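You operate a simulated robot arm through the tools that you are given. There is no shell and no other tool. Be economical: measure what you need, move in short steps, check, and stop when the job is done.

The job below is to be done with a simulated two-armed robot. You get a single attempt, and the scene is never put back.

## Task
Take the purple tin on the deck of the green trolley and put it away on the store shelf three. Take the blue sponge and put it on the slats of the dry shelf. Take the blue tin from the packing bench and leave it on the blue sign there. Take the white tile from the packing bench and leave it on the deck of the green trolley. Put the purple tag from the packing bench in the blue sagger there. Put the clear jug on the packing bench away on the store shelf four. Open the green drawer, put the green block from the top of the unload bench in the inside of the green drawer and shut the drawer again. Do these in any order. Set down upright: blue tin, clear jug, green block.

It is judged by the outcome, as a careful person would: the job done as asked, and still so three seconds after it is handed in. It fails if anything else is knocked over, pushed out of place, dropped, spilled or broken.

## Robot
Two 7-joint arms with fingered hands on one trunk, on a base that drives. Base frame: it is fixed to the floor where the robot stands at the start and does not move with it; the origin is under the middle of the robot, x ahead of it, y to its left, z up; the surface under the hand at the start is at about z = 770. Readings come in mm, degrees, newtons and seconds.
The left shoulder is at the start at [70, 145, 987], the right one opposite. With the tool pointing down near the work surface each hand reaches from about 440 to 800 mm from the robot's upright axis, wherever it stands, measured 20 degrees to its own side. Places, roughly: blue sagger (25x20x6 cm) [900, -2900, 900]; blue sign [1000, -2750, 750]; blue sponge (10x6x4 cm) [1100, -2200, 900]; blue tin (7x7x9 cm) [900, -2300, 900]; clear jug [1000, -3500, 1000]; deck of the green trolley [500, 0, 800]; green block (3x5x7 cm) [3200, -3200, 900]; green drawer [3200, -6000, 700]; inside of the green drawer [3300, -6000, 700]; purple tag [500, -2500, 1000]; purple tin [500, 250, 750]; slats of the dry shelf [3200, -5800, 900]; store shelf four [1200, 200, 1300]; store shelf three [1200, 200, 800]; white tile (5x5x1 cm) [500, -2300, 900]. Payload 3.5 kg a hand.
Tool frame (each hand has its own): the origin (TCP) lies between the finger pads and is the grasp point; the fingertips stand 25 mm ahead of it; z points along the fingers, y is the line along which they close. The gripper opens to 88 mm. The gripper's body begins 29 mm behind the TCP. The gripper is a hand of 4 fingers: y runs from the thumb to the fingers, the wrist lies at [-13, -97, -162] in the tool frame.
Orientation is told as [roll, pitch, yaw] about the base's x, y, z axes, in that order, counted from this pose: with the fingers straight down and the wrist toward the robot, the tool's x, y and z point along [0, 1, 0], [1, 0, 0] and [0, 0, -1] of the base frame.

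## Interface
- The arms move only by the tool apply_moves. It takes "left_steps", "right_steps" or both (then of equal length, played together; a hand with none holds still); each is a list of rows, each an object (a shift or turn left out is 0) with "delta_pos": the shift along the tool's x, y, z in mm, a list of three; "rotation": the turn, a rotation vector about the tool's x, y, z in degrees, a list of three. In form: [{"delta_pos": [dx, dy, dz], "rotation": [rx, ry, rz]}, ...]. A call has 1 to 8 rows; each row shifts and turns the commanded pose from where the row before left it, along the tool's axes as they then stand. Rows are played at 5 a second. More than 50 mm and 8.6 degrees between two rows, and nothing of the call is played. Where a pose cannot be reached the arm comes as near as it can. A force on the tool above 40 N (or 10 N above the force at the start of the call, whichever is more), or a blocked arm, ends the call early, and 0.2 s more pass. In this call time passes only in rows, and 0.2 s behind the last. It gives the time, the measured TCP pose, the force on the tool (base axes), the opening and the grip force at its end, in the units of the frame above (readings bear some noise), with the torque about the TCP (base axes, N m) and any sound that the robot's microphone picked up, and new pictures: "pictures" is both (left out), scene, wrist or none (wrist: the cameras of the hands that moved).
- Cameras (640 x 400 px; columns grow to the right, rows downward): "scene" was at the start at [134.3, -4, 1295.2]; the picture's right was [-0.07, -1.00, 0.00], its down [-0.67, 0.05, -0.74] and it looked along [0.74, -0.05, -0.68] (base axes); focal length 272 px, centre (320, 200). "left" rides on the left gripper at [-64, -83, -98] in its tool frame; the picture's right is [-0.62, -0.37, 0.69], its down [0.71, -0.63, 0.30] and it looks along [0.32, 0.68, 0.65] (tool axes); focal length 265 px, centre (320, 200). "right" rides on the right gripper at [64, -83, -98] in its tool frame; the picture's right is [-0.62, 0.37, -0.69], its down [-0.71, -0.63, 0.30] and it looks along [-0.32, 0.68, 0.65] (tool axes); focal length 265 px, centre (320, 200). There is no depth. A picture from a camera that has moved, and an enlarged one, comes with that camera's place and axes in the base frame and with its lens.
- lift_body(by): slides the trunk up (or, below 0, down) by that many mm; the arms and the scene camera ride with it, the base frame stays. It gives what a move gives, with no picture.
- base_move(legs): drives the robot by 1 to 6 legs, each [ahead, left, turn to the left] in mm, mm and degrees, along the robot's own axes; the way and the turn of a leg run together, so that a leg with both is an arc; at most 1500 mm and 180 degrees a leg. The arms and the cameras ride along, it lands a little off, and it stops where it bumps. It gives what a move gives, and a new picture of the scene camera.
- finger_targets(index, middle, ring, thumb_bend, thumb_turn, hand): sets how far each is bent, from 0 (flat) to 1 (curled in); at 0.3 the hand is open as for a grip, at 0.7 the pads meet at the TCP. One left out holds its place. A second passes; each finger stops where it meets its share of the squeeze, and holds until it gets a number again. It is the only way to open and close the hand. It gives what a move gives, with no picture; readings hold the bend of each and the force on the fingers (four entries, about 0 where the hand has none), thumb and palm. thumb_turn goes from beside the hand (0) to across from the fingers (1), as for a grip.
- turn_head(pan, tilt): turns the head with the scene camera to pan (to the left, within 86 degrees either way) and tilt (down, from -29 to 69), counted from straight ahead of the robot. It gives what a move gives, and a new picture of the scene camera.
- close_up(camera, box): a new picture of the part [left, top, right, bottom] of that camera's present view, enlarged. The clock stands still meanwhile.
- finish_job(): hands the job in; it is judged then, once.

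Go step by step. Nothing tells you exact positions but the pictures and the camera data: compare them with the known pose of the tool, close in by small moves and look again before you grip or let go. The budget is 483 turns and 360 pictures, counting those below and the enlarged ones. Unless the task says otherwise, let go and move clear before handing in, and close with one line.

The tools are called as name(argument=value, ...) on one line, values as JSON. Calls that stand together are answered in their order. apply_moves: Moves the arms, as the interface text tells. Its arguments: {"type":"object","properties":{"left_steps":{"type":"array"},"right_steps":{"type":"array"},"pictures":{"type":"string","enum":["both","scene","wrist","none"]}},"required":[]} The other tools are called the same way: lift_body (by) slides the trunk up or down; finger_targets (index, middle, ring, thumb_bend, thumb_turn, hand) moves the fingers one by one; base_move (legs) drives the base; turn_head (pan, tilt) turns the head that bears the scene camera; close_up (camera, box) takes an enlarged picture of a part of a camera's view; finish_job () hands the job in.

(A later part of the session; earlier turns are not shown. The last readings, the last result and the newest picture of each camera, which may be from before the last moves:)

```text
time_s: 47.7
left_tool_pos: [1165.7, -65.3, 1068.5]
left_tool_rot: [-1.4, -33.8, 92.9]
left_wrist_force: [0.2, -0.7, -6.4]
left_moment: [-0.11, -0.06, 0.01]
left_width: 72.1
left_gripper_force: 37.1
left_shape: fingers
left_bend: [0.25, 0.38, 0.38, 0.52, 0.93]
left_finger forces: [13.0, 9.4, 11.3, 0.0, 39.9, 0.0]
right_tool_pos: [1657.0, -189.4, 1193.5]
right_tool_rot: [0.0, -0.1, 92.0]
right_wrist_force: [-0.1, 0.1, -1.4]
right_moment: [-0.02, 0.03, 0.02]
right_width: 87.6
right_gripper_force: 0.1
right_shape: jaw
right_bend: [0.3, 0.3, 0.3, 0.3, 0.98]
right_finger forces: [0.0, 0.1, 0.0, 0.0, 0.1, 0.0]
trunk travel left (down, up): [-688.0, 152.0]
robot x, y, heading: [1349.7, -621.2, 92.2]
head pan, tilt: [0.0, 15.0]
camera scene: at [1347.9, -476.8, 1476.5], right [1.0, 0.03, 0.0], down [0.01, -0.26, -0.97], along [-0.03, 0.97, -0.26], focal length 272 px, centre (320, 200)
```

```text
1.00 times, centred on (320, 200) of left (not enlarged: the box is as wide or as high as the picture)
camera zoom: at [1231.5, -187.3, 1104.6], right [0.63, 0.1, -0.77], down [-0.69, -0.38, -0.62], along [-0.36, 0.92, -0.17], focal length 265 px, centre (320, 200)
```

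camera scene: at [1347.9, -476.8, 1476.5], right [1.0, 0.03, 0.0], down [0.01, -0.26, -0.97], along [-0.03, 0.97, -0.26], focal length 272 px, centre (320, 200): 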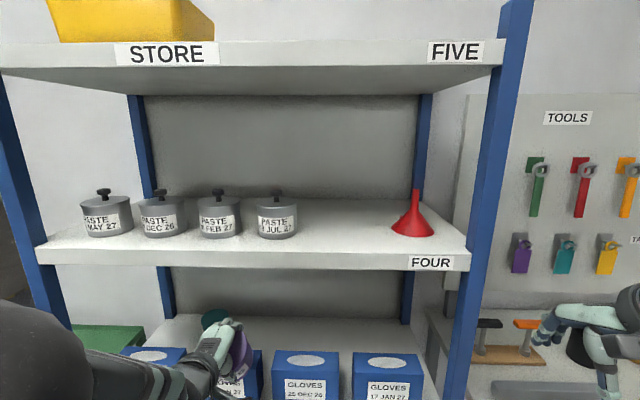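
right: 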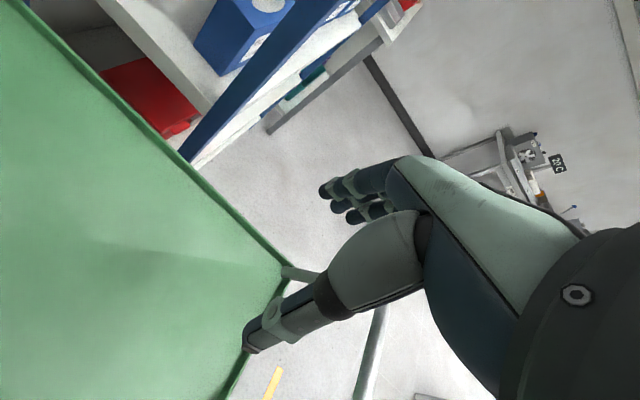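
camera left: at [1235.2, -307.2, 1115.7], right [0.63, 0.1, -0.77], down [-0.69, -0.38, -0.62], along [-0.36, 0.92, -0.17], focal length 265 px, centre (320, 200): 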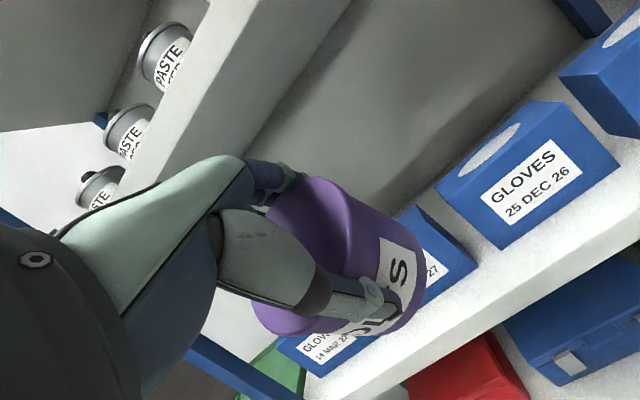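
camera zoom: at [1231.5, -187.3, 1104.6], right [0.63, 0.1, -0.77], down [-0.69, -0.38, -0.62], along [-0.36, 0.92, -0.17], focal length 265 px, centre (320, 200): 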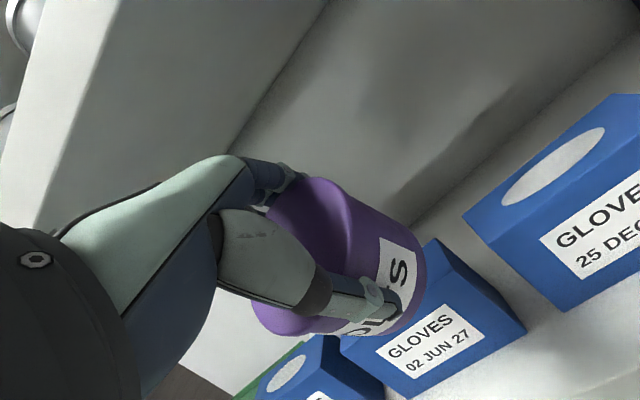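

Margins to the box tops look thin, so I tilt a further 11° and raise the hand by 13 mm.

apply_moves(left_steps=[{"rotation": [-6, 0, 0]}, {"rotation": [-6, 0, 0]}, {"delta_pos": [0, 9, -9]}, {"delta_pos": [0, 0, 0]}], pictures="none")

base_move(legs=[[80, 0, 0]])

close_up(camera="left", box=[0, 0, 640, 400])

```text
time_s: 48.7
left_tool_pos: [1164.3, -64.5, 1080.1]
left_tool_rot: [-1.7, -45.8, 93.4]
left_wrist_force: [-0.4, 0.3, -6.1]
left_moment: [-0.1, -0.1, -0.02]
left_width: 72.3
left_gripper_force: 36.4
left_shape: fingers
left_bend: [0.25, 0.38, 0.38, 0.52, 0.92]
left_finger forces: [12.6, 8.8, 11.1, 0.0, 40.0, 0.0]
right_tool_pos: [1657.6, -187.5, 1192.8]
right_tool_rot: [-0.1, 0.0, 92.0]
right_wrist_force: [-0.2, -0.7, -0.6]
right_moment: [-0.04, 0.01, 0.01]
right_width: 87.7
right_gripper_force: 0.0
right_shape: jaw
right_bend: [0.3, 0.3, 0.3, 0.3, 0.98]
right_finger forces: [0.1, 0.0, 0.1, 0.1, 0.0, 0.0]
trunk travel left (down, up): [-688.0, 152.0]
robot x, y, heading: [1354.0, -624.5, 91.7]
head pan, tilt: [0.0, 15.0]
```

```text
time_s: 49.7
left_tool_pos: [1160.0, 14.2, 1080.2]
left_tool_rot: [-1.7, -45.9, 93.3]
left_wrist_force: [-0.1, -0.4, -6.1]
left_moment: [-0.17, -0.06, -0.03]
left_width: 72.2
left_gripper_force: 35.7
left_shape: fingers
left_bend: [0.25, 0.38, 0.38, 0.52, 0.92]
left_finger forces: [12.6, 8.8, 11.1, 0.1, 40.0, 0.0]
right_tool_pos: [1655.5, -109.1, 1193.4]
right_tool_rot: [0.1, -0.1, 92.0]
right_wrist_force: [0.8, 0.5, 0.7]
right_moment: [-0.01, 0.04, 0.01]
right_width: 87.8
right_gripper_force: 0.0
right_shape: jaw
right_bend: [0.3, 0.3, 0.3, 0.3, 0.98]
right_finger forces: [0.0, 0.0, 0.0, 0.0, 0.0, 0.0]
trunk travel left (down, up): [-688.0, 152.0]
robot x, y, heading: [1348.7, -538.4, 91.6]
head pan, tilt: [0.0, 15.0]
camera scene: at [1345.2, -397.9, 1476.7], right [1.0, 0.03, 0.0], down [0.01, -0.26, -0.97], along [-0.03, 0.97, -0.26], focal length 272 px, centre (320, 200)
```

scene: 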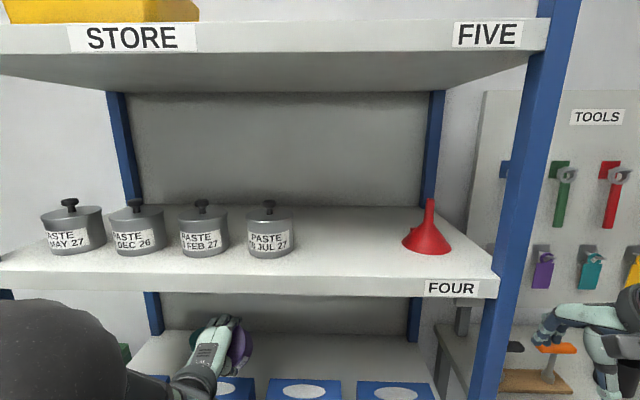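

```text
1.00 times, centred on (320, 200) of left (not enlarged: the box is as wide or as high as the picture)
camera zoom: at [1229.2, -113.2, 1090.5], right [0.63, 0.27, -0.73], down [-0.69, -0.24, -0.68], along [-0.36, 0.93, 0.03], focal length 265 px, centre (320, 200)
```

zoom: 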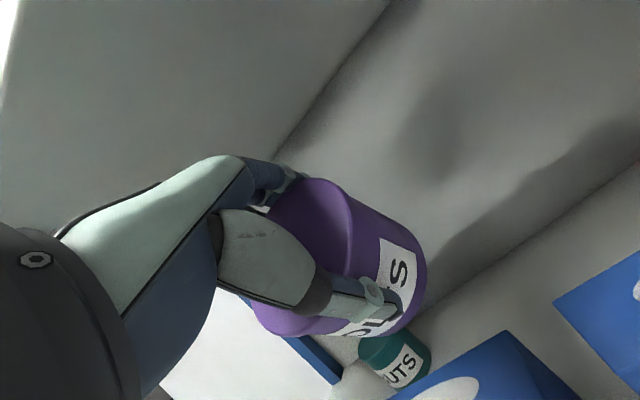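

Clear over the boxes. The right hand is near the right post, so I keep the base here and extend the left arm over the boxes instead.

apply_moves(left_steps=[{"delta_pos": [0, 27.9, 28.7]}, {"delta_pos": [0, 27.9, 28.7]}, {"delta_pos": [0, 27.9, 28.7]}, {"delta_pos": [0, 24.4, 25.1]}, {"delta_pos": [0, 0, 0]}])

```text
time_s: 50.9
left_tool_pos: [1154.6, 168.2, 1079.2]
left_tool_rot: [-1.6, -45.7, 93.3]
left_wrist_force: [-0.2, -0.4, -6.2]
left_moment: [-0.13, -0.06, 0.01]
left_width: 71.9
left_gripper_force: 34.7
left_shape: fingers
left_bend: [0.25, 0.38, 0.39, 0.52, 0.92]
left_finger forces: [12.4, 7.8, 10.9, 0.0, 39.0, 0.1]
right_tool_pos: [1655.4, -108.6, 1191.7]
right_tool_rot: [0.0, 0.0, 92.0]
right_wrist_force: [-0.2, -1.0, -0.8]
right_moment: [-0.01, -0.01, -0.01]
right_width: 87.8
right_gripper_force: 0.0
right_shape: jaw
right_bend: [0.3, 0.3, 0.3, 0.3, 0.98]
right_finger forces: [0.1, 0.1, 0.1, 0.0, 0.0, 0.0]
trunk travel left (down, up): [-688.0, 152.0]
robot x, y, heading: [1350.9, -540.1, 91.7]
head pan, tilt: [0.0, 15.0]
camera scene: at [1345.5, -395.4, 1476.3], right [1.0, 0.03, 0.0], down [0.01, -0.26, -0.97], along [-0.03, 0.97, -0.26], focal length 272 px, centre (320, 200)
camera left: at [1221.7, 42.7, 1089.4], right [0.63, 0.26, -0.73], down [-0.69, -0.25, -0.68], along [-0.36, 0.93, 0.03], focal length 265 px, centre (320, 200)
```

scene: 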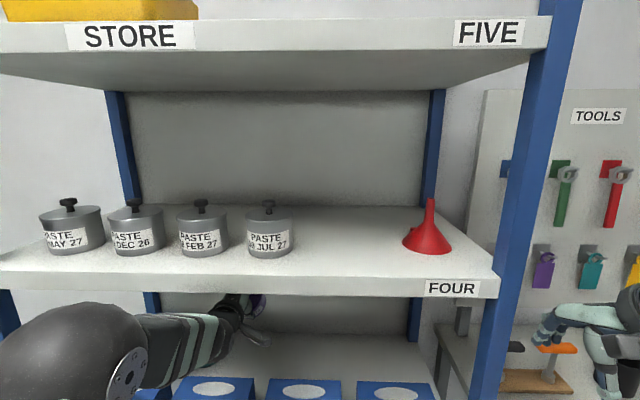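
left: 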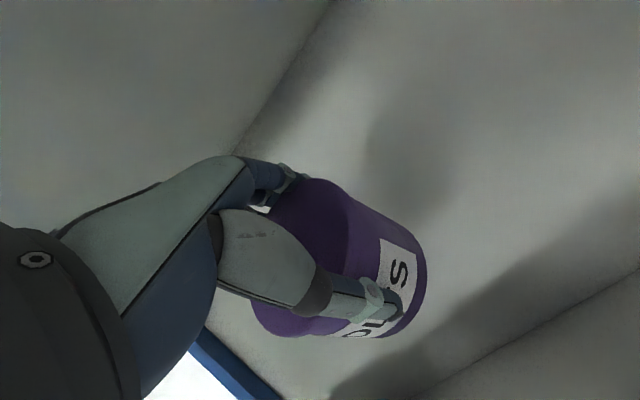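

Now I lower behind the boxes while straightening the tin, in stages.

apply_moves(left_steps=[{"delta_pos": [0, -20.7, 20.3], "rotation": [7.5, 0, 0]}, {"delta_pos": [0, -24.6, 31.5], "rotation": [8, 0, 0]}, {"delta_pos": [0, -20, 34.6], "rotation": [8.5, 0, 0]}, {"delta_pos": [0, 0, 0]}])

```text
time_s: 51.9
left_tool_pos: [1158.0, 169.7, 972.0]
left_tool_rot: [-1.3, -21.7, 92.5]
left_wrist_force: [-0.5, 0.3, -5.4]
left_moment: [-0.05, -0.1, -0.03]
left_width: 71.8
left_gripper_force: 34.9
left_shape: fingers
left_bend: [0.25, 0.38, 0.39, 0.52, 0.92]
left_finger forces: [12.5, 8.3, 11.3, 0.0, 37.2, 0.0]
right_tool_pos: [1655.1, -107.2, 1192.7]
right_tool_rot: [0.0, 0.0, 92.0]
right_wrist_force: [-1.5, -0.5, -0.7]
right_moment: [-0.01, -0.04, -0.02]
right_width: 87.8
right_gripper_force: 0.1
right_shape: jaw
right_bend: [0.3, 0.3, 0.3, 0.3, 0.98]
right_finger forces: [0.0, 0.1, 0.0, 0.1, 0.1, 0.0]
trunk travel left (down, up): [-688.0, 152.0]
robot x, y, heading: [1351.7, -544.1, 92.0]
head pan, tilt: [0.0, 15.0]
camera scene: at [1345.3, -395.2, 1476.3], right [1.0, 0.03, 0.0], down [0.01, -0.26, -0.97], along [-0.03, 0.97, -0.26], focal length 272 px, centre (320, 200)
camera left: at [1224.1, 58.6, 1034.1], right [0.64, -0.06, -0.77], down [-0.69, -0.5, -0.53], along [-0.35, 0.86, -0.36], focal length 265 px, centre (320, 200)
```

scene: 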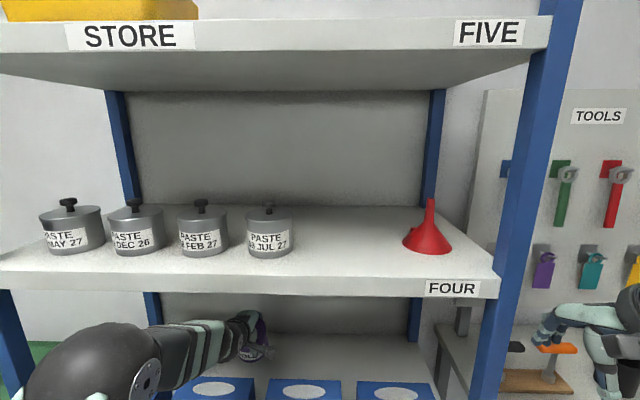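
left: 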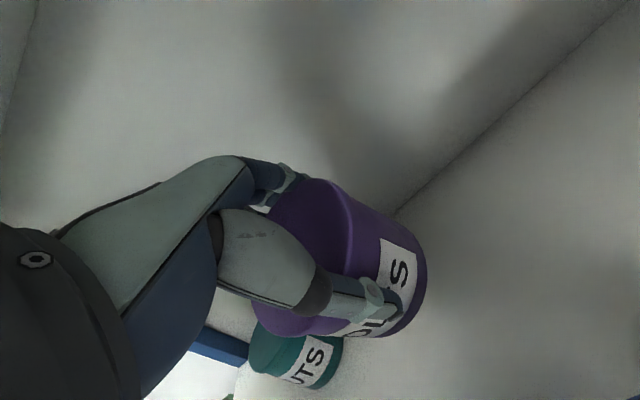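

apply_moves(left_steps=[{"delta_pos": [0, -12.9, 32.5], "rotation": [8, 0, 0]}, {"delta_pos": [0, -7.1, 27], "rotation": [8, 0, 0]}, {"delta_pos": [0, -0.8, 5], "rotation": [5.5, 0, 0]}, {"delta_pos": [0, 0, 0]}])

```text
time_s: 52.9
left_tool_pos: [1159.5, 170.1, 902.8]
left_tool_rot: [-1.2, -0.2, 92.1]
left_wrist_force: [0.8, 0.1, -6.4]
left_moment: [-0.01, -0.09, -0.01]
left_width: 71.9
left_gripper_force: 34.7
left_shape: fingers
left_bend: [0.25, 0.38, 0.39, 0.52, 0.93]
left_finger forces: [12.9, 8.6, 11.8, 0.1, 35.5, 0.0]
right_tool_pos: [1654.5, -106.7, 1192.4]
right_tool_rot: [0.0, -0.1, 92.0]
right_wrist_force: [-0.1, 0.1, 0.3]
right_moment: [-0.01, 0.01, 0.0]
right_width: 87.9
right_gripper_force: 0.0
right_shape: jaw
right_bend: [0.3, 0.3, 0.3, 0.3, 0.98]
right_finger forces: [0.1, 0.0, 0.0, 0.0, 0.0, 0.0]
trunk travel left (down, up): [-688.0, 152.0]
robot x, y, heading: [1351.6, -541.0, 92.0]
head pan, tilt: [0.0, 15.0]
camera scene: at [1345.1, -394.4, 1476.2], right [1.0, 0.03, 0.0], down [0.01, -0.26, -0.97], along [-0.03, 0.96, -0.26], focal length 272 px, centre (320, 200)
camera left: at [1222.8, 88.7, 1002.0], right [0.65, -0.34, -0.68], down [-0.68, -0.65, -0.32], along [-0.34, 0.67, -0.66], focal length 265 px, centre (320, 200)
```

scene: 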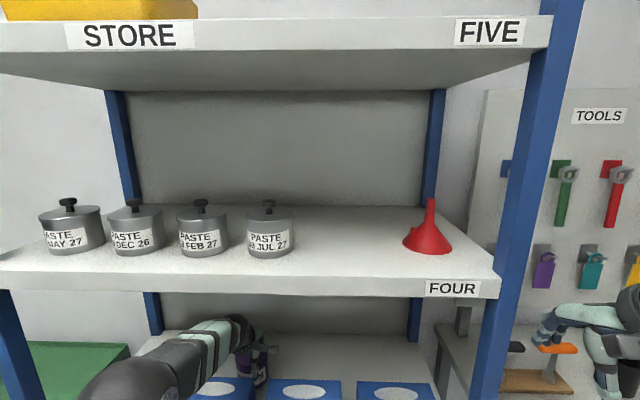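
left: 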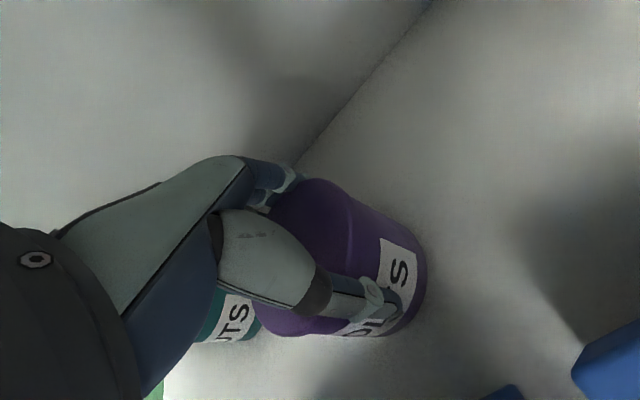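

Upright now. I lower in small steps until it touches the shelf.

apply_moves(left_steps=[{"delta_pos": [0, 0, 4]}, {"delta_pos": [0, 0, 4]}, {"delta_pos": [0, 0, 4]}, {"delta_pos": [0, 0, 3]}, {"delta_pos": [0, 0, 3]}, {"delta_pos": [0, 0, 0]}], pictures="wrist")

```text
time_s: 54.3
left_tool_pos: [1160.1, 170.2, 889.5]
left_tool_rot: [-1.1, -0.8, 92.1]
left_wrist_force: [-0.9, -0.8, 6.5]
left_moment: [0.49, 0.14, 0.01]
left_width: 71.7
left_gripper_force: 35.8
left_shape: fingers
left_bend: [0.25, 0.38, 0.38, 0.52, 0.93]
left_finger forces: [14.6, 8.8, 11.6, 0.1, 36.8, 0.0]
right_tool_pos: [1655.8, -109.5, 1192.4]
right_tool_rot: [-0.1, -0.1, 92.0]
right_wrist_force: [0.1, -1.2, -0.2]
right_moment: [0.01, 0.01, -0.06]
right_width: 87.8
right_gripper_force: 0.2
right_shape: jaw
right_bend: [0.3, 0.3, 0.3, 0.3, 0.98]
right_finger forces: [0.1, 0.0, 0.1, 0.1, 0.0, 0.0]
trunk travel left (down, up): [-688.0, 152.0]
robot x, y, heading: [1346.1, -543.5, 91.7]
head pan, tilt: [0.0, 15.0]
camera left: at [1224.2, 87.2, 987.2], right [0.65, -0.34, -0.68], down [-0.68, -0.65, -0.33], along [-0.34, 0.68, -0.65], focal length 265 px, centre (320, 200)
```

left: 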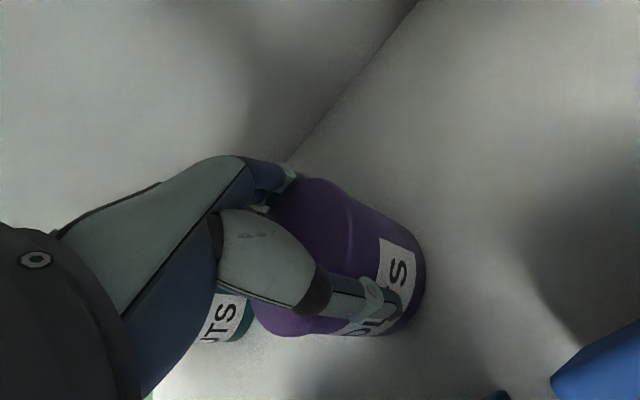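

Contact made (z force rose from -6 to +6.5 N). I open the hand and rise straight up.

finger_targets(hand="left", index=0.12, middle=0.12, ring=0.12, thumb_bend=0.2)

apply_moves(left_steps=[{"delta_pos": [0, 0, -20]}, {"delta_pos": [0, 0, -20]}, {"delta_pos": [0, 0, 0]}], pictures="wrist")

```text
time_s: 55.3
left_tool_pos: [1160.4, 170.0, 885.1]
left_tool_rot: [-1.1, -0.3, 92.1]
left_wrist_force: [0.5, -1.1, 0.3]
left_moment: [0.03, 0.04, 0.02]
left_width: 112.0
left_gripper_force: 0.0
left_shape: fingers
left_bend: [0.12, 0.12, 0.12, 0.2, 0.97]
left_finger forces: [0.0, 0.0, 0.1, 0.0, 0.0, 0.0]
right_tool_pos: [1654.0, -107.3, 1191.9]
right_tool_rot: [-0.1, 0.0, 92.0]
right_wrist_force: [0.0, -0.1, -0.7]
right_moment: [-0.01, -0.04, 0.03]
right_width: 87.7
right_gripper_force: 0.0
right_shape: jaw
right_bend: [0.3, 0.3, 0.3, 0.3, 0.98]
right_finger forces: [0.1, 0.0, 0.0, 0.1, 0.0, 0.1]
trunk travel left (down, up): [-688.0, 152.0]
robot x, y, heading: [1350.0, -542.2, 91.7]
head pan, tilt: [0.0, 15.0]
```

```text
time_s: 56.1
left_tool_pos: [1158.8, 170.4, 924.7]
left_tool_rot: [-1.2, -0.3, 92.1]
left_wrist_force: [-0.7, -0.4, 0.6]
left_moment: [-0.05, 0.0, 0.0]
left_width: 112.3
left_gripper_force: 0.1
left_shape: fingers
left_bend: [0.12, 0.12, 0.12, 0.2, 0.97]
left_finger forces: [0.0, 0.0, 0.1, 0.1, 0.0, 0.0]
right_tool_pos: [1655.5, -106.8, 1193.0]
right_tool_rot: [0.0, 0.0, 92.0]
right_wrist_force: [0.7, 0.1, -0.8]
right_moment: [0.02, 0.04, -0.02]
right_width: 87.8
right_gripper_force: 0.1
right_shape: jaw
right_bend: [0.3, 0.3, 0.3, 0.3, 0.98]
right_finger forces: [0.1, 0.0, 0.0, 0.0, 0.1, 0.0]
trunk travel left (down, up): [-688.0, 152.0]
robot x, y, heading: [1347.6, -543.9, 92.1]
head pan, tilt: [0.0, 15.0]
camera left: at [1223.6, 88.1, 1024.3], right [0.65, -0.34, -0.68], down [-0.68, -0.65, -0.32], along [-0.34, 0.68, -0.66], focal length 265 px, centre (320, 200)
```

left: 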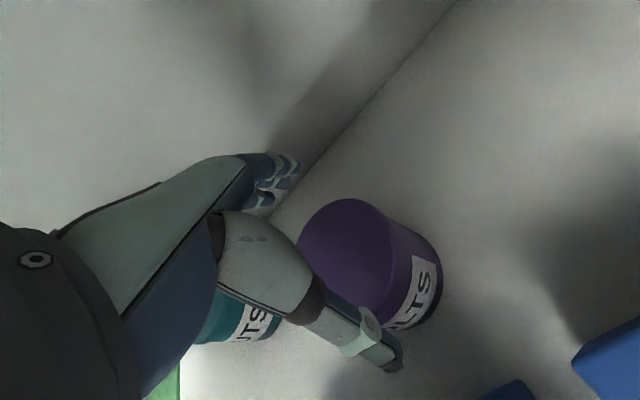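

Purple tin stands on shelf three. I withdraw by the reverse path.

apply_moves(left_steps=[{"delta_pos": [0, 0, -25]}, {"delta_pos": [0, 0, -20], "rotation": [-8, 0, 0]}, {"delta_pos": [0, 3.5, -24.8], "rotation": [-8, 0, 0]}, {"delta_pos": [0, 6.9, -24], "rotation": [-8, 0, 0]}, {"delta_pos": [0, 8.1, -18.3], "rotation": [-8, 0, 0]}, {"delta_pos": [0, 13.2, -21.2], "rotation": [-8, 0, 0]}, {"delta_pos": [0, 9.6, -11.5], "rotation": [-5, 0, 0]}, {"delta_pos": [0, 0, 0]}], pictures="wrist")

apply_moves(left_steps=[{"delta_pos": [0, -28, -28]}, {"delta_pos": [0, -28, -28]}, {"delta_pos": [0, -28, -28]}, {"delta_pos": [0, -24.4, -25.1]}, {"delta_pos": [0, 0, 0]}], pictures="none")

base_move(legs=[[-500, 0, 0]])

```text
time_s: 57.9
left_tool_pos: [1158.3, 168.9, 1079.9]
left_tool_rot: [-1.5, -45.3, 93.3]
left_wrist_force: [-0.9, -0.3, -0.2]
left_moment: [-0.01, -0.01, 0.0]
left_width: 112.4
left_gripper_force: 0.1
left_shape: fingers
left_bend: [0.12, 0.12, 0.12, 0.2, 0.97]
left_finger forces: [0.1, 0.0, 0.1, 0.1, 0.0, 0.0]
right_tool_pos: [1654.4, -107.7, 1192.3]
right_tool_rot: [0.0, 0.0, 92.0]
right_wrist_force: [-0.3, 0.3, 0.2]
right_moment: [0.0, 0.01, -0.01]
right_width: 87.6
right_gripper_force: 0.2
right_shape: jaw
right_bend: [0.3, 0.3, 0.3, 0.3, 0.98]
right_finger forces: [0.0, 0.0, 0.0, 0.1, 0.0, 0.1]
trunk travel left (down, up): [-688.0, 152.0]
robot x, y, heading: [1350.4, -540.2, 92.1]
head pan, tilt: [0.0, 15.0]
camera left: at [1225.6, 42.5, 1091.5], right [0.63, 0.26, -0.74], down [-0.69, -0.25, -0.68], along [-0.36, 0.93, 0.02], focal length 265 px, centre (320, 200)
```

left: 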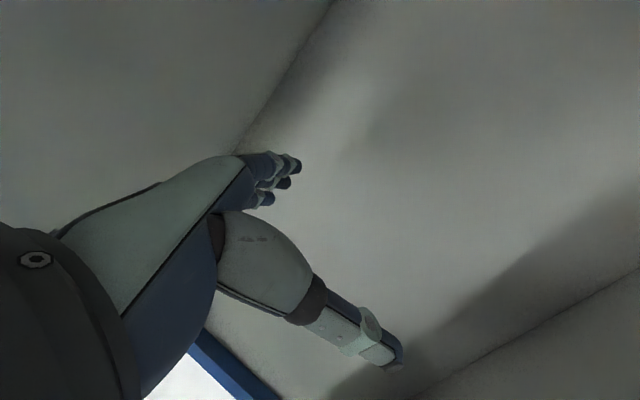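

```text
time_s: 59.1
left_tool_pos: [1163.4, 14.9, 1080.6]
left_tool_rot: [-1.7, -45.3, 93.3]
left_wrist_force: [0.7, 0.1, -0.9]
left_moment: [0.04, 0.03, 0.01]
left_width: 112.3
left_gripper_force: 0.0
left_shape: fingers
left_bend: [0.12, 0.12, 0.12, 0.2, 0.97]
left_finger forces: [0.1, 0.0, 0.0, 0.0, 0.0, 0.0]
right_tool_pos: [1654.6, -108.1, 1192.9]
right_tool_rot: [0.0, 0.1, 92.0]
right_wrist_force: [-0.9, 0.1, -0.1]
right_moment: [-0.03, 0.0, -0.02]
right_width: 87.8
right_gripper_force: 0.0
right_shape: jaw
right_bend: [0.3, 0.3, 0.3, 0.3, 0.98]
right_finger forces: [0.1, 0.0, 0.0, 0.0, 0.0, 0.0]
trunk travel left (down, up): [-688.0, 152.0]
robot x, y, heading: [1349.2, -543.0, 91.8]
head pan, tilt: [0.0, 15.0]
```

```text
time_s: 62.1
left_tool_pos: [1175.4, -487.6, 1081.0]
left_tool_rot: [-1.6, -45.3, 94.0]
left_wrist_force: [0.1, 0.1, 0.8]
left_moment: [-0.02, 0.02, 0.01]
left_width: 112.4
left_gripper_force: 0.1
left_shape: fingers
left_bend: [0.12, 0.12, 0.12, 0.2, 0.97]
left_finger forces: [0.1, 0.1, 0.1, 0.0, 0.0, 0.0]
right_tool_pos: [1669.6, -604.6, 1192.4]
right_tool_rot: [0.0, 0.1, 92.8]
right_wrist_force: [0.0, -0.2, 0.5]
right_moment: [0.0, -0.01, 0.02]
right_width: 87.9
right_gripper_force: 0.1
right_shape: jaw
right_bend: [0.3, 0.3, 0.3, 0.3, 0.98]
right_finger forces: [0.0, 0.0, 0.1, 0.1, 0.0, 0.0]
trunk travel left (down, up): [-688.0, 152.0]
robot x, y, heading: [1366.2, -1041.5, 92.7]
head pan, tilt: [0.0, 15.0]
camera scene: at [1363.7, -896.4, 1476.3], right [1.0, 0.05, 0.0], down [0.01, -0.26, -0.97], along [-0.04, 0.96, -0.26], focal length 272 px, centre (320, 200)
```

scene: 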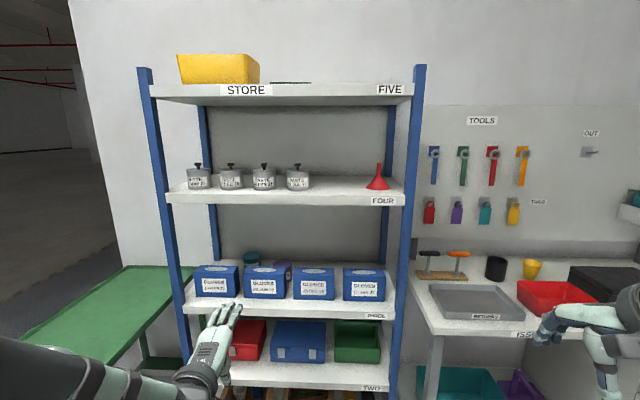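

The purple tin is in place and the rack undisturbed. I straighten the left hand, then turn towards the packing bench.

apply_moves(left_steps=[{"rotation": [8, 0, 0]}, {"rotation": [8, 0, 0]}, {"rotation": [8, 0, 0]}, {"rotation": [8, 0, 0]}, {"rotation": [8, 0, 0]}, {"rotation": [5, 0, 0]}], pictures="none")

turn_head(pan=0, tilt=25)

base_move(legs=[[0, 0, -180]])

```text
time_s: 63.5
left_tool_pos: [1175.6, -488.0, 1080.9]
left_tool_rot: [-1.0, -0.3, 92.8]
left_wrist_force: [-0.7, -0.6, 1.0]
left_moment: [0.01, 0.01, -0.01]
left_width: 112.2
left_gripper_force: 0.1
left_shape: fingers
left_bend: [0.12, 0.12, 0.12, 0.2, 0.97]
left_finger forces: [0.0, 0.1, 0.0, 0.1, 0.0, 0.1]
right_tool_pos: [1669.9, -605.3, 1191.5]
right_tool_rot: [0.1, 0.0, 92.7]
right_wrist_force: [-0.4, -0.5, -0.1]
right_moment: [0.03, -0.02, -0.02]
right_width: 87.9
right_gripper_force: 0.1
right_shape: jaw
right_bend: [0.3, 0.3, 0.3, 0.3, 0.98]
right_finger forces: [0.0, 0.0, 0.0, 0.0, 0.1, 0.0]
trunk travel left (down, up): [-688.0, 152.0]
robot x, y, heading: [1368.7, -1043.7, 92.7]
head pan, tilt: [0.0, 15.0]
```

```text
time_s: 64.2
left_tool_pos: [1175.2, -487.9, 1080.1]
left_tool_rot: [-1.2, -0.4, 92.9]
left_wrist_force: [0.0, -0.2, 1.2]
left_moment: [0.0, -0.01, -0.02]
left_width: 112.0
left_gripper_force: 0.0
left_shape: fingers
left_bend: [0.12, 0.12, 0.12, 0.2, 0.97]
left_finger forces: [0.1, 0.0, 0.0, 0.0, 0.1, 0.0]
right_tool_pos: [1669.4, -605.6, 1193.0]
right_tool_rot: [0.0, -0.1, 92.7]
right_wrist_force: [0.2, 0.4, -0.8]
right_moment: [0.03, -0.01, 0.0]
right_width: 87.8
right_gripper_force: 0.0
right_shape: jaw
right_bend: [0.3, 0.3, 0.3, 0.3, 0.98]
right_finger forces: [0.0, 0.0, 0.0, 0.1, 0.1, 0.0]
trunk travel left (down, up): [-688.0, 152.0]
robot x, y, heading: [1367.3, -1041.1, 92.4]
head pan, tilt: [0.0, 25.0]
camera scene: at [1363.8, -898.5, 1460.2], right [1.0, 0.05, 0.0], down [0.02, -0.42, -0.91], along [-0.04, 0.91, -0.42], focal length 272 px, centre (320, 200)
```

scene: 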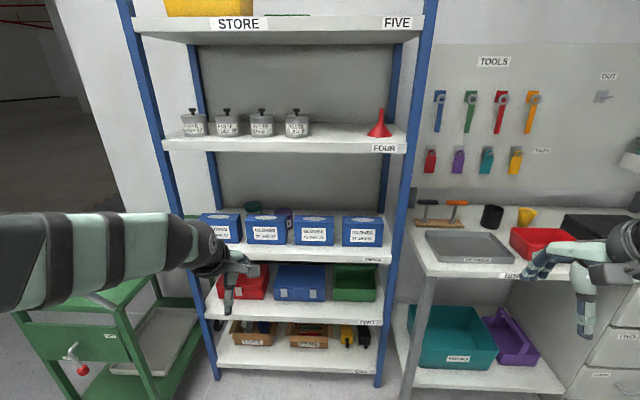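

```text
time_s: 71.9
left_tool_pos: [1561.5, -1596.9, 1080.2]
left_tool_rot: [-1.1, -0.4, -87.2]
left_wrist_force: [0.0, 0.0, 0.2]
left_moment: [0.02, 0.01, 0.01]
left_width: 112.2
left_gripper_force: 0.1
left_shape: fingers
left_bend: [0.12, 0.12, 0.12, 0.2, 0.97]
left_finger forces: [0.0, 0.0, 0.0, 0.1, 0.0, 0.1]
right_tool_pos: [1067.1, -1478.3, 1192.2]
right_tool_rot: [-0.1, -0.1, -87.4]
right_wrist_force: [0.2, -0.1, -0.4]
right_moment: [0.0, -0.01, 0.0]
right_width: 87.6
right_gripper_force: 0.0
right_shape: jaw
right_bend: [0.3, 0.3, 0.3, 0.3, 0.98]
right_finger forces: [0.0, 0.0, 0.0, 0.0, 0.0, 0.0]
trunk travel left (down, up): [-688.0, 152.0]
robot x, y, heading: [1369.5, -1043.4, -87.4]
head pan, tilt: [0.0, 25.0]
camera scene: at [1376.5, -1182.9, 1460.2], right [-1.0, -0.04, 0.0], down [-0.02, 0.42, -0.91], along [0.04, -0.91, -0.42], focal length 272 px, centre (320, 200)
```

scene: 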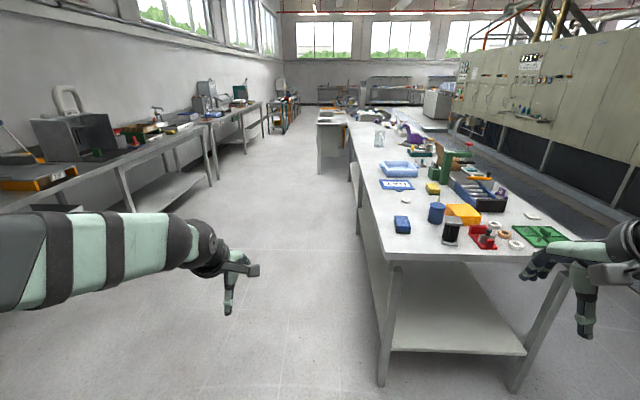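

I see the packing bench with all its items. I zoom in.

close_up(camera="scene", box=[350, 110, 590, 260])

```text
2.67 times, centred on (470, 185) of scene
camera zoom: at [1376.5, -1182.9, 1460.2], right [-1.0, -0.04, 0.0], down [-0.02, 0.42, -0.91], along [0.04, -0.91, -0.42], focal length 725 px, centre (-80, 240)
```

zoom: 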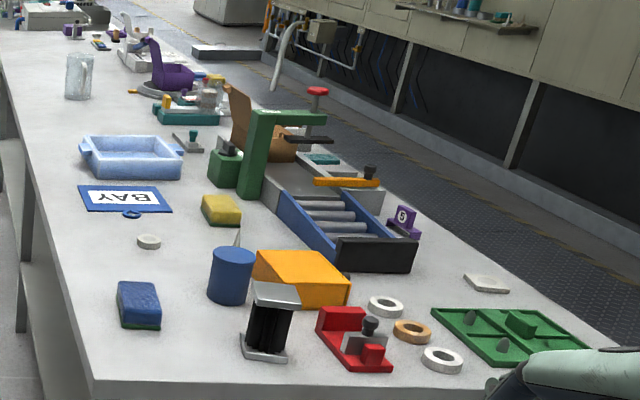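

The bench's near (east) edge is x≈1190. I'll go down the east aisle and face the bench near the sponge, tin, and sign.

base_move(legs=[[0, 370, 0], [1450, 0, 0], [0, 0, -92.6]])

turn_head(pan=0, tilt=45)

```text
time_s: 85.1
left_tool_pos: [1272.1, -2708.9, 1080.8]
left_tool_rot: [-1.2, -0.3, -176.3]
left_wrist_force: [-0.3, -0.3, 0.2]
left_moment: [-0.04, 0.05, -0.01]
left_width: 112.3
left_gripper_force: 0.0
left_shape: fingers
left_bend: [0.12, 0.12, 0.12, 0.2, 0.97]
left_finger forces: [0.0, 0.0, 0.0, 0.1, 0.0, 0.1]
right_tool_pos: [1380.4, -2211.7, 1192.6]
right_tool_rot: [0.0, -0.1, -176.5]
right_wrist_force: [-1.3, -0.2, -0.5]
right_moment: [0.0, 0.02, 0.0]
right_width: 87.7
right_gripper_force: 0.1
right_shape: jaw
right_bend: [0.3, 0.3, 0.3, 0.3, 0.98]
right_finger forces: [0.0, 0.0, 0.1, 0.0, 0.0, 0.0]
trunk travel left (down, up): [-688.0, 152.0]
robot x, y, heading: [1823.5, -2504.2, -176.5]
head pan, tilt: [0.0, 25.0]
camera scene: at [1681.9, -2514.0, 1460.2], right [-0.06, 1.0, 0.0], down [0.42, 0.03, -0.91], along [-0.9, -0.06, -0.42], focal length 272 px, centre (320, 200)
```

scene: 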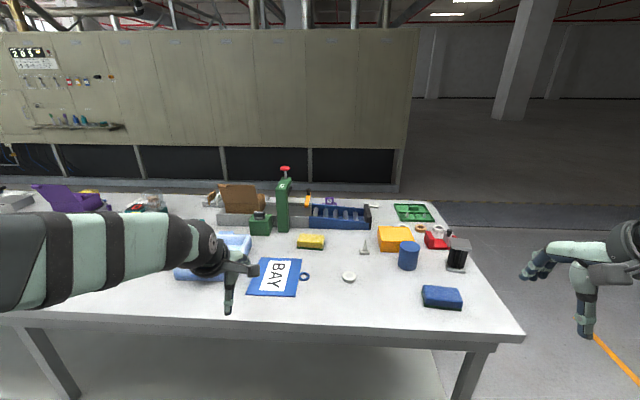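

```text
time_s: 85.9
left_tool_pos: [1272.0, -2708.6, 1081.1]
left_tool_rot: [-1.1, -0.4, -176.1]
left_wrist_force: [-0.1, 0.2, 0.4]
left_moment: [0.01, -0.01, -0.01]
left_width: 112.0
left_gripper_force: 0.1
left_shape: fingers
left_bend: [0.12, 0.12, 0.12, 0.2, 0.97]
left_finger forces: [0.1, 0.0, 0.1, 0.0, 0.0, 0.1]
right_tool_pos: [1382.5, -2212.7, 1192.3]
right_tool_rot: [-0.1, -0.1, -176.4]
right_wrist_force: [0.0, 0.4, 0.3]
right_moment: [-0.02, 0.0, -0.04]
right_width: 87.7
right_gripper_force: 0.0
right_shape: jaw
right_bend: [0.3, 0.3, 0.3, 0.3, 0.98]
right_finger forces: [0.0, 0.0, 0.0, 0.1, 0.0, 0.0]
trunk travel left (down, up): [-688.0, 152.0]
robot x, y, heading: [1822.5, -2505.7, -176.3]
head pan, tilt: [0.0, 45.0]
camera scene: at [1692.7, -2513.2, 1429.7], right [-0.06, 1.0, 0.0], down [0.71, 0.04, -0.71], along [-0.71, -0.04, -0.71], focal length 272 px, centre (320, 200)
```

scene: 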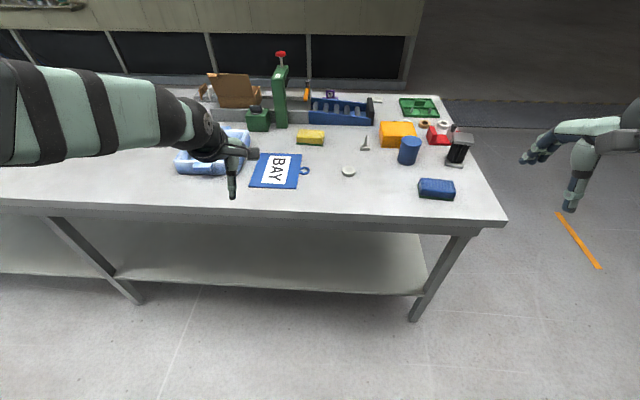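

Bench top is about z=868; the blue tin is near [930,-2264], sponge near [1086,-2203], sign near [1004,-2695]. I move in 190 mm, lower the trunk 40 mm, and extend the right hand toward the tin.

base_move(legs=[[190, 0, -3.5]])

lift_body(by=-40)

finger_targets(hand="right", index=0.2, middle=0.2, ring=0.2, thumb_bend=0.25)

```text
time_s: 87.5
left_tool_pos: [1072.5, -2680.2, 1082.6]
left_tool_rot: [-1.2, -0.5, -179.7]
left_wrist_force: [0.3, 0.4, -0.2]
left_moment: [0.01, -0.02, 0.02]
left_width: 112.5
left_gripper_force: 0.2
left_shape: fingers
left_bend: [0.12, 0.12, 0.12, 0.2, 0.97]
left_finger forces: [0.0, 0.0, 0.0, 0.1, 0.1, 0.1]
right_tool_pos: [1212.2, -2191.8, 1193.1]
right_tool_rot: [-0.1, -0.3, -180.0]
right_wrist_force: [0.2, 0.4, -0.8]
right_moment: [0.02, 0.02, 0.0]
right_width: 87.8
right_gripper_force: 0.0
right_shape: jaw
right_bend: [0.3, 0.3, 0.3, 0.3, 0.98]
right_finger forces: [0.0, 0.0, 0.0, 0.0, 0.0, 0.1]
trunk travel left (down, up): [-688.0, 152.0]
robot x, y, heading: [1633.6, -2516.4, 180.0]
head pan, tilt: [0.0, 45.0]
camera scene: at [1505.2, -2510.9, 1429.8], right [0.0, 1.0, 0.0], down [0.71, 0.0, -0.71], along [-0.71, 0.0, -0.71], focal length 272 px, centre (320, 200)
```

scene: 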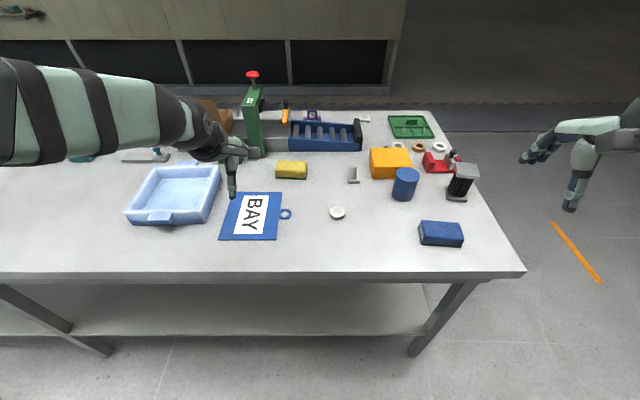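

```text
time_s: 88.3
left_tool_pos: [1071.5, -2679.7, 1041.0]
left_tool_rot: [-1.2, -0.4, -179.8]
left_wrist_force: [0.9, -0.1, 0.7]
left_moment: [-0.04, 0.0, 0.0]
left_width: 112.1
left_gripper_force: 0.1
left_shape: fingers
left_bend: [0.12, 0.12, 0.12, 0.2, 0.97]
left_finger forces: [0.1, 0.0, 0.1, 0.0, 0.0, 0.0]
right_tool_pos: [1210.8, -2192.2, 1151.5]
right_tool_rot: [0.0, -0.1, -180.0]
right_wrist_force: [-0.6, 0.1, -0.1]
right_moment: [0.0, -0.01, -0.02]
right_width: 87.8
right_gripper_force: 0.1
right_shape: jaw
right_bend: [0.3, 0.3, 0.3, 0.3, 0.98]
right_finger forces: [0.0, 0.1, 0.0, 0.0, 0.0, 0.0]
trunk travel left (down, up): [-648.0, 192.0]
robot x, y, heading: [1633.6, -2511.6, 179.7]
head pan, tilt: [0.0, 45.0]
```

```text
time_s: 89.3
left_tool_pos: [1071.2, -2680.9, 1041.9]
left_tool_rot: [-1.2, -0.3, -179.7]
left_wrist_force: [-0.4, -0.4, -0.6]
left_moment: [0.02, -0.02, 0.0]
left_width: 112.3
left_gripper_force: 0.1
left_shape: fingers
left_bend: [0.12, 0.12, 0.12, 0.2, 0.97]
left_finger forces: [0.0, 0.0, 0.1, 0.0, 0.0, 0.0]
right_tool_pos: [1211.1, -2192.0, 1152.6]
right_tool_rot: [0.0, -0.1, -179.9]
right_wrist_force: [-0.2, -0.1, -0.1]
right_moment: [-0.01, 0.0, -0.01]
right_width: 99.9
right_gripper_force: 0.2
right_shape: fingers
right_bend: [0.2, 0.2, 0.2, 0.25, 0.98]
right_finger forces: [0.0, 0.0, 0.0, 0.0, 0.0, 0.0]
trunk travel left (down, up): [-648.0, 192.0]
robot x, y, heading: [1635.3, -2512.8, 180.0]
head pan, tilt: [0.0, 45.0]
```

Refined: tin top centre ≈ [914,-2270,935], bench z≈845. I move the right hand above it.

apply_moves(right_steps=[{"delta_pos": [11, 42, 0]}, {"delta_pos": [11, 42, 0]}, {"delta_pos": [11, 42, 0]}, {"delta_pos": [11, 42, 10]}, {"delta_pos": [11, 42, 15]}, {"delta_pos": [11, 42, 20]}, {"delta_pos": [12, 40, 25]}, {"delta_pos": [0, 0, 25]}])

```text
time_s: 91.1
left_tool_pos: [1071.6, -2678.4, 1042.0]
left_tool_rot: [-1.0, -0.5, -179.8]
left_wrist_force: [0.0, 0.3, 0.3]
left_moment: [-0.03, -0.01, 0.05]
left_width: 112.2
left_gripper_force: 0.1
left_shape: fingers
left_bend: [0.12, 0.12, 0.12, 0.2, 0.97]
left_finger forces: [0.1, 0.1, 0.0, 0.0, 0.0, 0.0]
right_tool_pos: [921.8, -2269.6, 1058.8]
right_tool_rot: [0.0, -0.1, -180.0]
right_wrist_force: [0.8, -1.2, 0.1]
right_moment: [-0.06, -0.01, 0.01]
right_width: 100.0
right_gripper_force: 0.1
right_shape: fingers
right_bend: [0.2, 0.2, 0.2, 0.25, 0.98]
right_finger forces: [0.0, 0.0, 0.1, 0.0, 0.1, 0.0]
trunk travel left (down, up): [-648.0, 192.0]
robot x, y, heading: [1635.6, -2509.6, 179.8]
head pan, tilt: [0.0, 45.0]
camera scene: at [1504.6, -2509.7, 1389.8], right [0.0, 1.0, 0.0], down [0.71, 0.0, -0.71], along [-0.71, 0.0, -0.71], focal length 272 px, centre (320, 200)
camera right: at [1006.6, -2333.0, 1156.6], right [-0.37, 0.62, 0.69], down [0.63, 0.71, -0.31], along [-0.69, 0.32, -0.65], focal length 265 px, centre (320, 200)
```

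scene: 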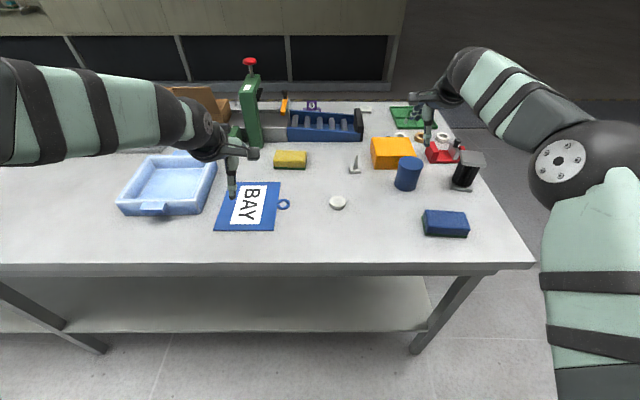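
right: 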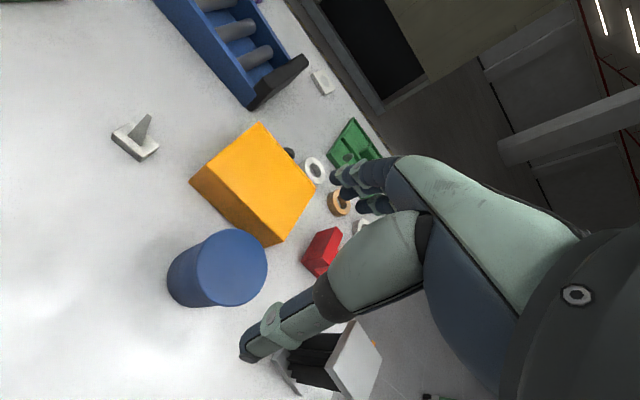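

The orange box is only ~20 mm behind the tin, so I turn the hand ~75° to close sideways instead.

apply_moves(right_steps=[{"rotation": [0, 0, 8.5]}, {"rotation": [0, 0, 8.5]}, {"rotation": [0, 0, 8.5]}, {"rotation": [0, 0, 8.5]}, {"rotation": [0, 0, 8.5]}, {"rotation": [0, 0, 8.5]}, {"rotation": [0, 0, 8.5]}, {"rotation": [0, 0, 8.5]}])

```text
time_s: 92.9
left_tool_pos: [1071.0, -2680.2, 1039.5]
left_tool_rot: [-1.1, -0.3, -179.8]
left_wrist_force: [0.3, -0.3, 1.0]
left_moment: [-0.01, -0.02, 0.0]
left_width: 112.3
left_gripper_force: 0.0
left_shape: fingers
left_bend: [0.12, 0.12, 0.12, 0.2, 0.97]
left_finger forces: [0.0, 0.0, 0.1, 0.0, 0.1, 0.0]
right_tool_pos: [939.0, -2263.4, 1053.0]
right_tool_rot: [0.0, 0.0, 111.9]
right_wrist_force: [0.2, -0.2, 0.5]
right_moment: [-0.03, 0.01, -0.02]
right_width: 100.0
right_gripper_force: 0.1
right_shape: fingers
right_bend: [0.2, 0.2, 0.2, 0.25, 0.98]
right_finger forces: [0.0, 0.0, 0.1, 0.0, 0.0, 0.0]
right hand out of reach, approached as far as the arm can: row 7, 8
trunk travel left (down, up): [-648.0, 192.0]
robot x, y, heading: [1633.7, -2514.7, 179.8]
head pan, tilt: [0.0, 45.0]
camera scene: at [1502.0, -2510.6, 1389.5], right [0.0, 1.0, 0.0], down [0.71, 0.0, -0.71], along [-0.71, 0.0, -0.71], focal length 272 px, centre (320, 200)
camera right: at [912.3, -2364.7, 1151.4], right [0.44, 0.57, 0.69], down [0.9, -0.32, -0.3], along [0.05, 0.76, -0.65], focal length 265 px, centre (320, 200)
```

scene: 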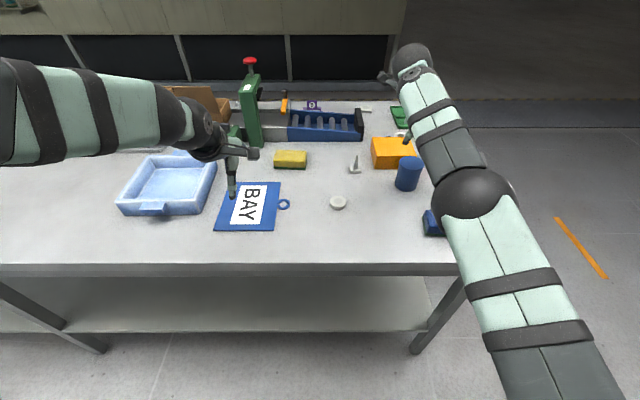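
right: 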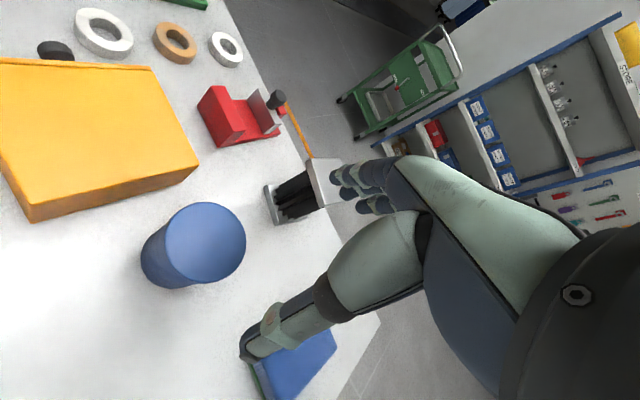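

I move the base 70 mm closer for better reach.

base_move(legs=[[70, 0, 0]])

apply_moves(right_steps=[{"rotation": [0, 0, 0]}], pictures="wrist")

```text
time_s: 93.9
left_tool_pos: [1003.2, -2680.7, 1041.4]
left_tool_rot: [-1.1, -0.4, -179.9]
left_wrist_force: [1.3, -0.4, -0.2]
left_moment: [0.02, -0.03, 0.01]
left_width: 112.2
left_gripper_force: 0.0
left_shape: fingers
left_bend: [0.12, 0.12, 0.12, 0.2, 0.97]
left_finger forces: [0.1, 0.0, 0.0, 0.0, 0.0, 0.1]
right_tool_pos: [871.8, -2264.2, 1055.5]
right_tool_rot: [0.2, -0.1, 112.0]
right_wrist_force: [-0.8, 0.1, -0.3]
right_moment: [0.0, -0.02, -0.01]
right_width: 99.9
right_gripper_force: 0.0
right_shape: fingers
right_bend: [0.2, 0.2, 0.2, 0.25, 0.98]
right_finger forces: [0.0, 0.0, 0.0, 0.0, 0.0, 0.0]
trunk travel left (down, up): [-648.0, 192.0]
robot x, y, heading: [1567.3, -2513.7, 180.1]
head pan, tilt: [0.0, 45.0]
camera scene: at [1435.6, -2511.1, 1389.9], right [0.0, 1.0, 0.0], down [0.71, 0.0, -0.71], along [-0.71, 0.0, -0.71], focal length 272 px, centre (320, 200)
```

scene: 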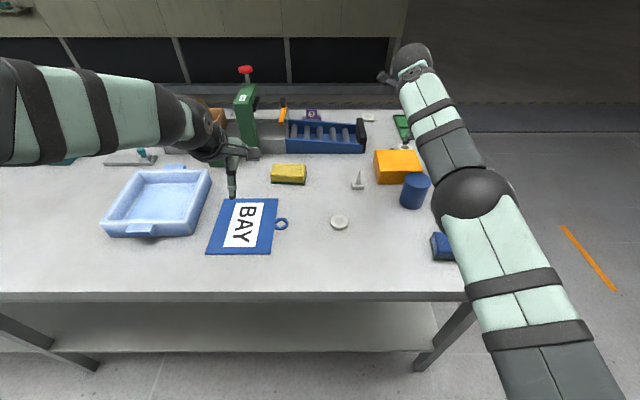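

```text
time_s: 94.3
left_tool_pos: [1003.3, -2679.9, 1042.4]
left_tool_rot: [-1.1, -0.5, -179.8]
left_wrist_force: [0.1, -0.1, 0.3]
left_moment: [-0.01, 0.02, 0.03]
left_width: 112.1
left_gripper_force: 0.0
left_shape: fingers
left_bend: [0.12, 0.12, 0.12, 0.2, 0.97]
left_finger forces: [0.0, 0.0, 0.0, 0.1, 0.1, 0.1]
right_tool_pos: [872.7, -2263.1, 1055.6]
right_tool_rot: [0.2, 0.0, 111.9]
right_wrist_force: [0.3, 0.6, -0.2]
right_moment: [-0.03, 0.01, 0.03]
right_width: 100.0
right_gripper_force: 0.0
right_shape: fingers
right_bend: [0.2, 0.2, 0.2, 0.25, 0.98]
right_finger forces: [0.1, 0.0, 0.0, 0.0, 0.0, 0.0]
trunk travel left (down, up): [-648.0, 192.0]
robot x, y, heading: [1567.6, -2515.1, 180.2]
head pan, tilt: [0.0, 45.0]
camera right: at [846.0, -2365.0, 1154.1], right [0.44, 0.57, 0.69], down [0.9, -0.32, -0.31], along [0.04, 0.76, -0.65], focal length 265 px, centre (320, 200)
```

right: 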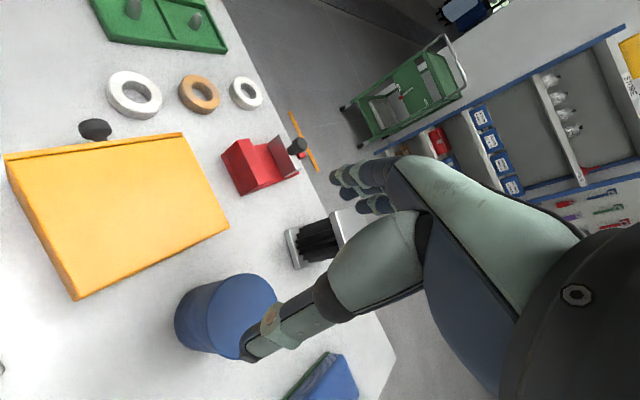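

apply_moves(right_steps=[{"delta_pos": [-17.4, -10.7, 0]}, {"delta_pos": [-17.4, -10.7, 0]}, {"rotation": [0, 0, 8]}, {"rotation": [0, 0, 5]}, {"delta_pos": [0, 0, 25]}, {"delta_pos": [0, 0, 25]}, {"delta_pos": [0, 0, 0]}])

```text
time_s: 95.9
left_tool_pos: [1002.9, -2679.6, 1041.0]
left_tool_rot: [-1.2, -0.4, -179.8]
left_wrist_force: [-0.3, -0.5, -0.7]
left_moment: [-0.01, 0.0, 0.03]
left_width: 112.2
left_gripper_force: 0.0
left_shape: fingers
left_bend: [0.12, 0.12, 0.12, 0.2, 0.97]
left_finger forces: [0.1, 0.0, 0.1, 0.0, 0.1, 0.1]
right_tool_pos: [910.9, -2269.9, 1000.9]
right_tool_rot: [0.1, 0.0, 99.0]
right_wrist_force: [0.1, 0.5, -0.1]
right_moment: [0.0, 0.01, -0.01]
right_width: 100.2
right_gripper_force: 0.0
right_shape: fingers
right_bend: [0.2, 0.2, 0.2, 0.25, 0.98]
right_finger forces: [0.0, 0.0, 0.0, 0.1, 0.0, 0.1]
trunk travel left (down, up): [-648.0, 192.0]
robot x, y, heading: [1559.9, -2512.1, 179.9]
head pan, tilt: [0.0, 45.0]
camera scene: at [1434.3, -2510.9, 1389.7], right [0.0, 1.0, 0.0], down [0.71, 0.0, -0.71], along [-0.71, 0.0, -0.71], focal length 272 px, centre (320, 200)
camera right: at [861.9, -2362.7, 1101.2], right [0.56, 0.46, 0.69], down [0.8, -0.51, -0.31], along [0.21, 0.73, -0.65], focal length 265 px, centre (320, 200)
```

scene: 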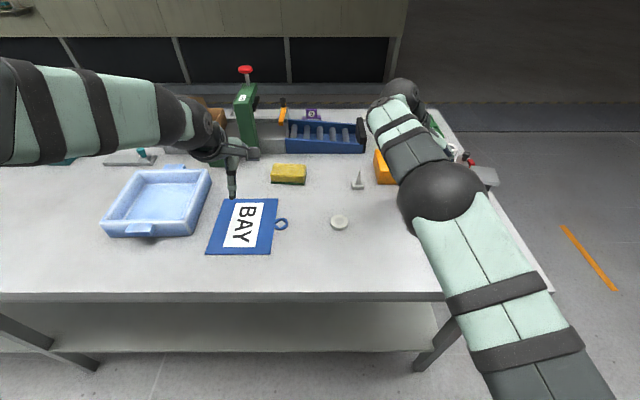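
right: 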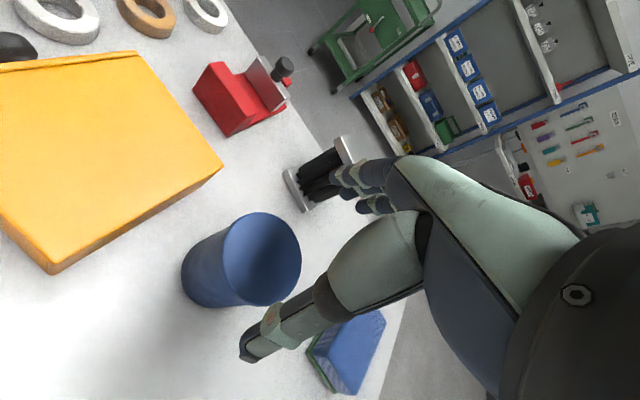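

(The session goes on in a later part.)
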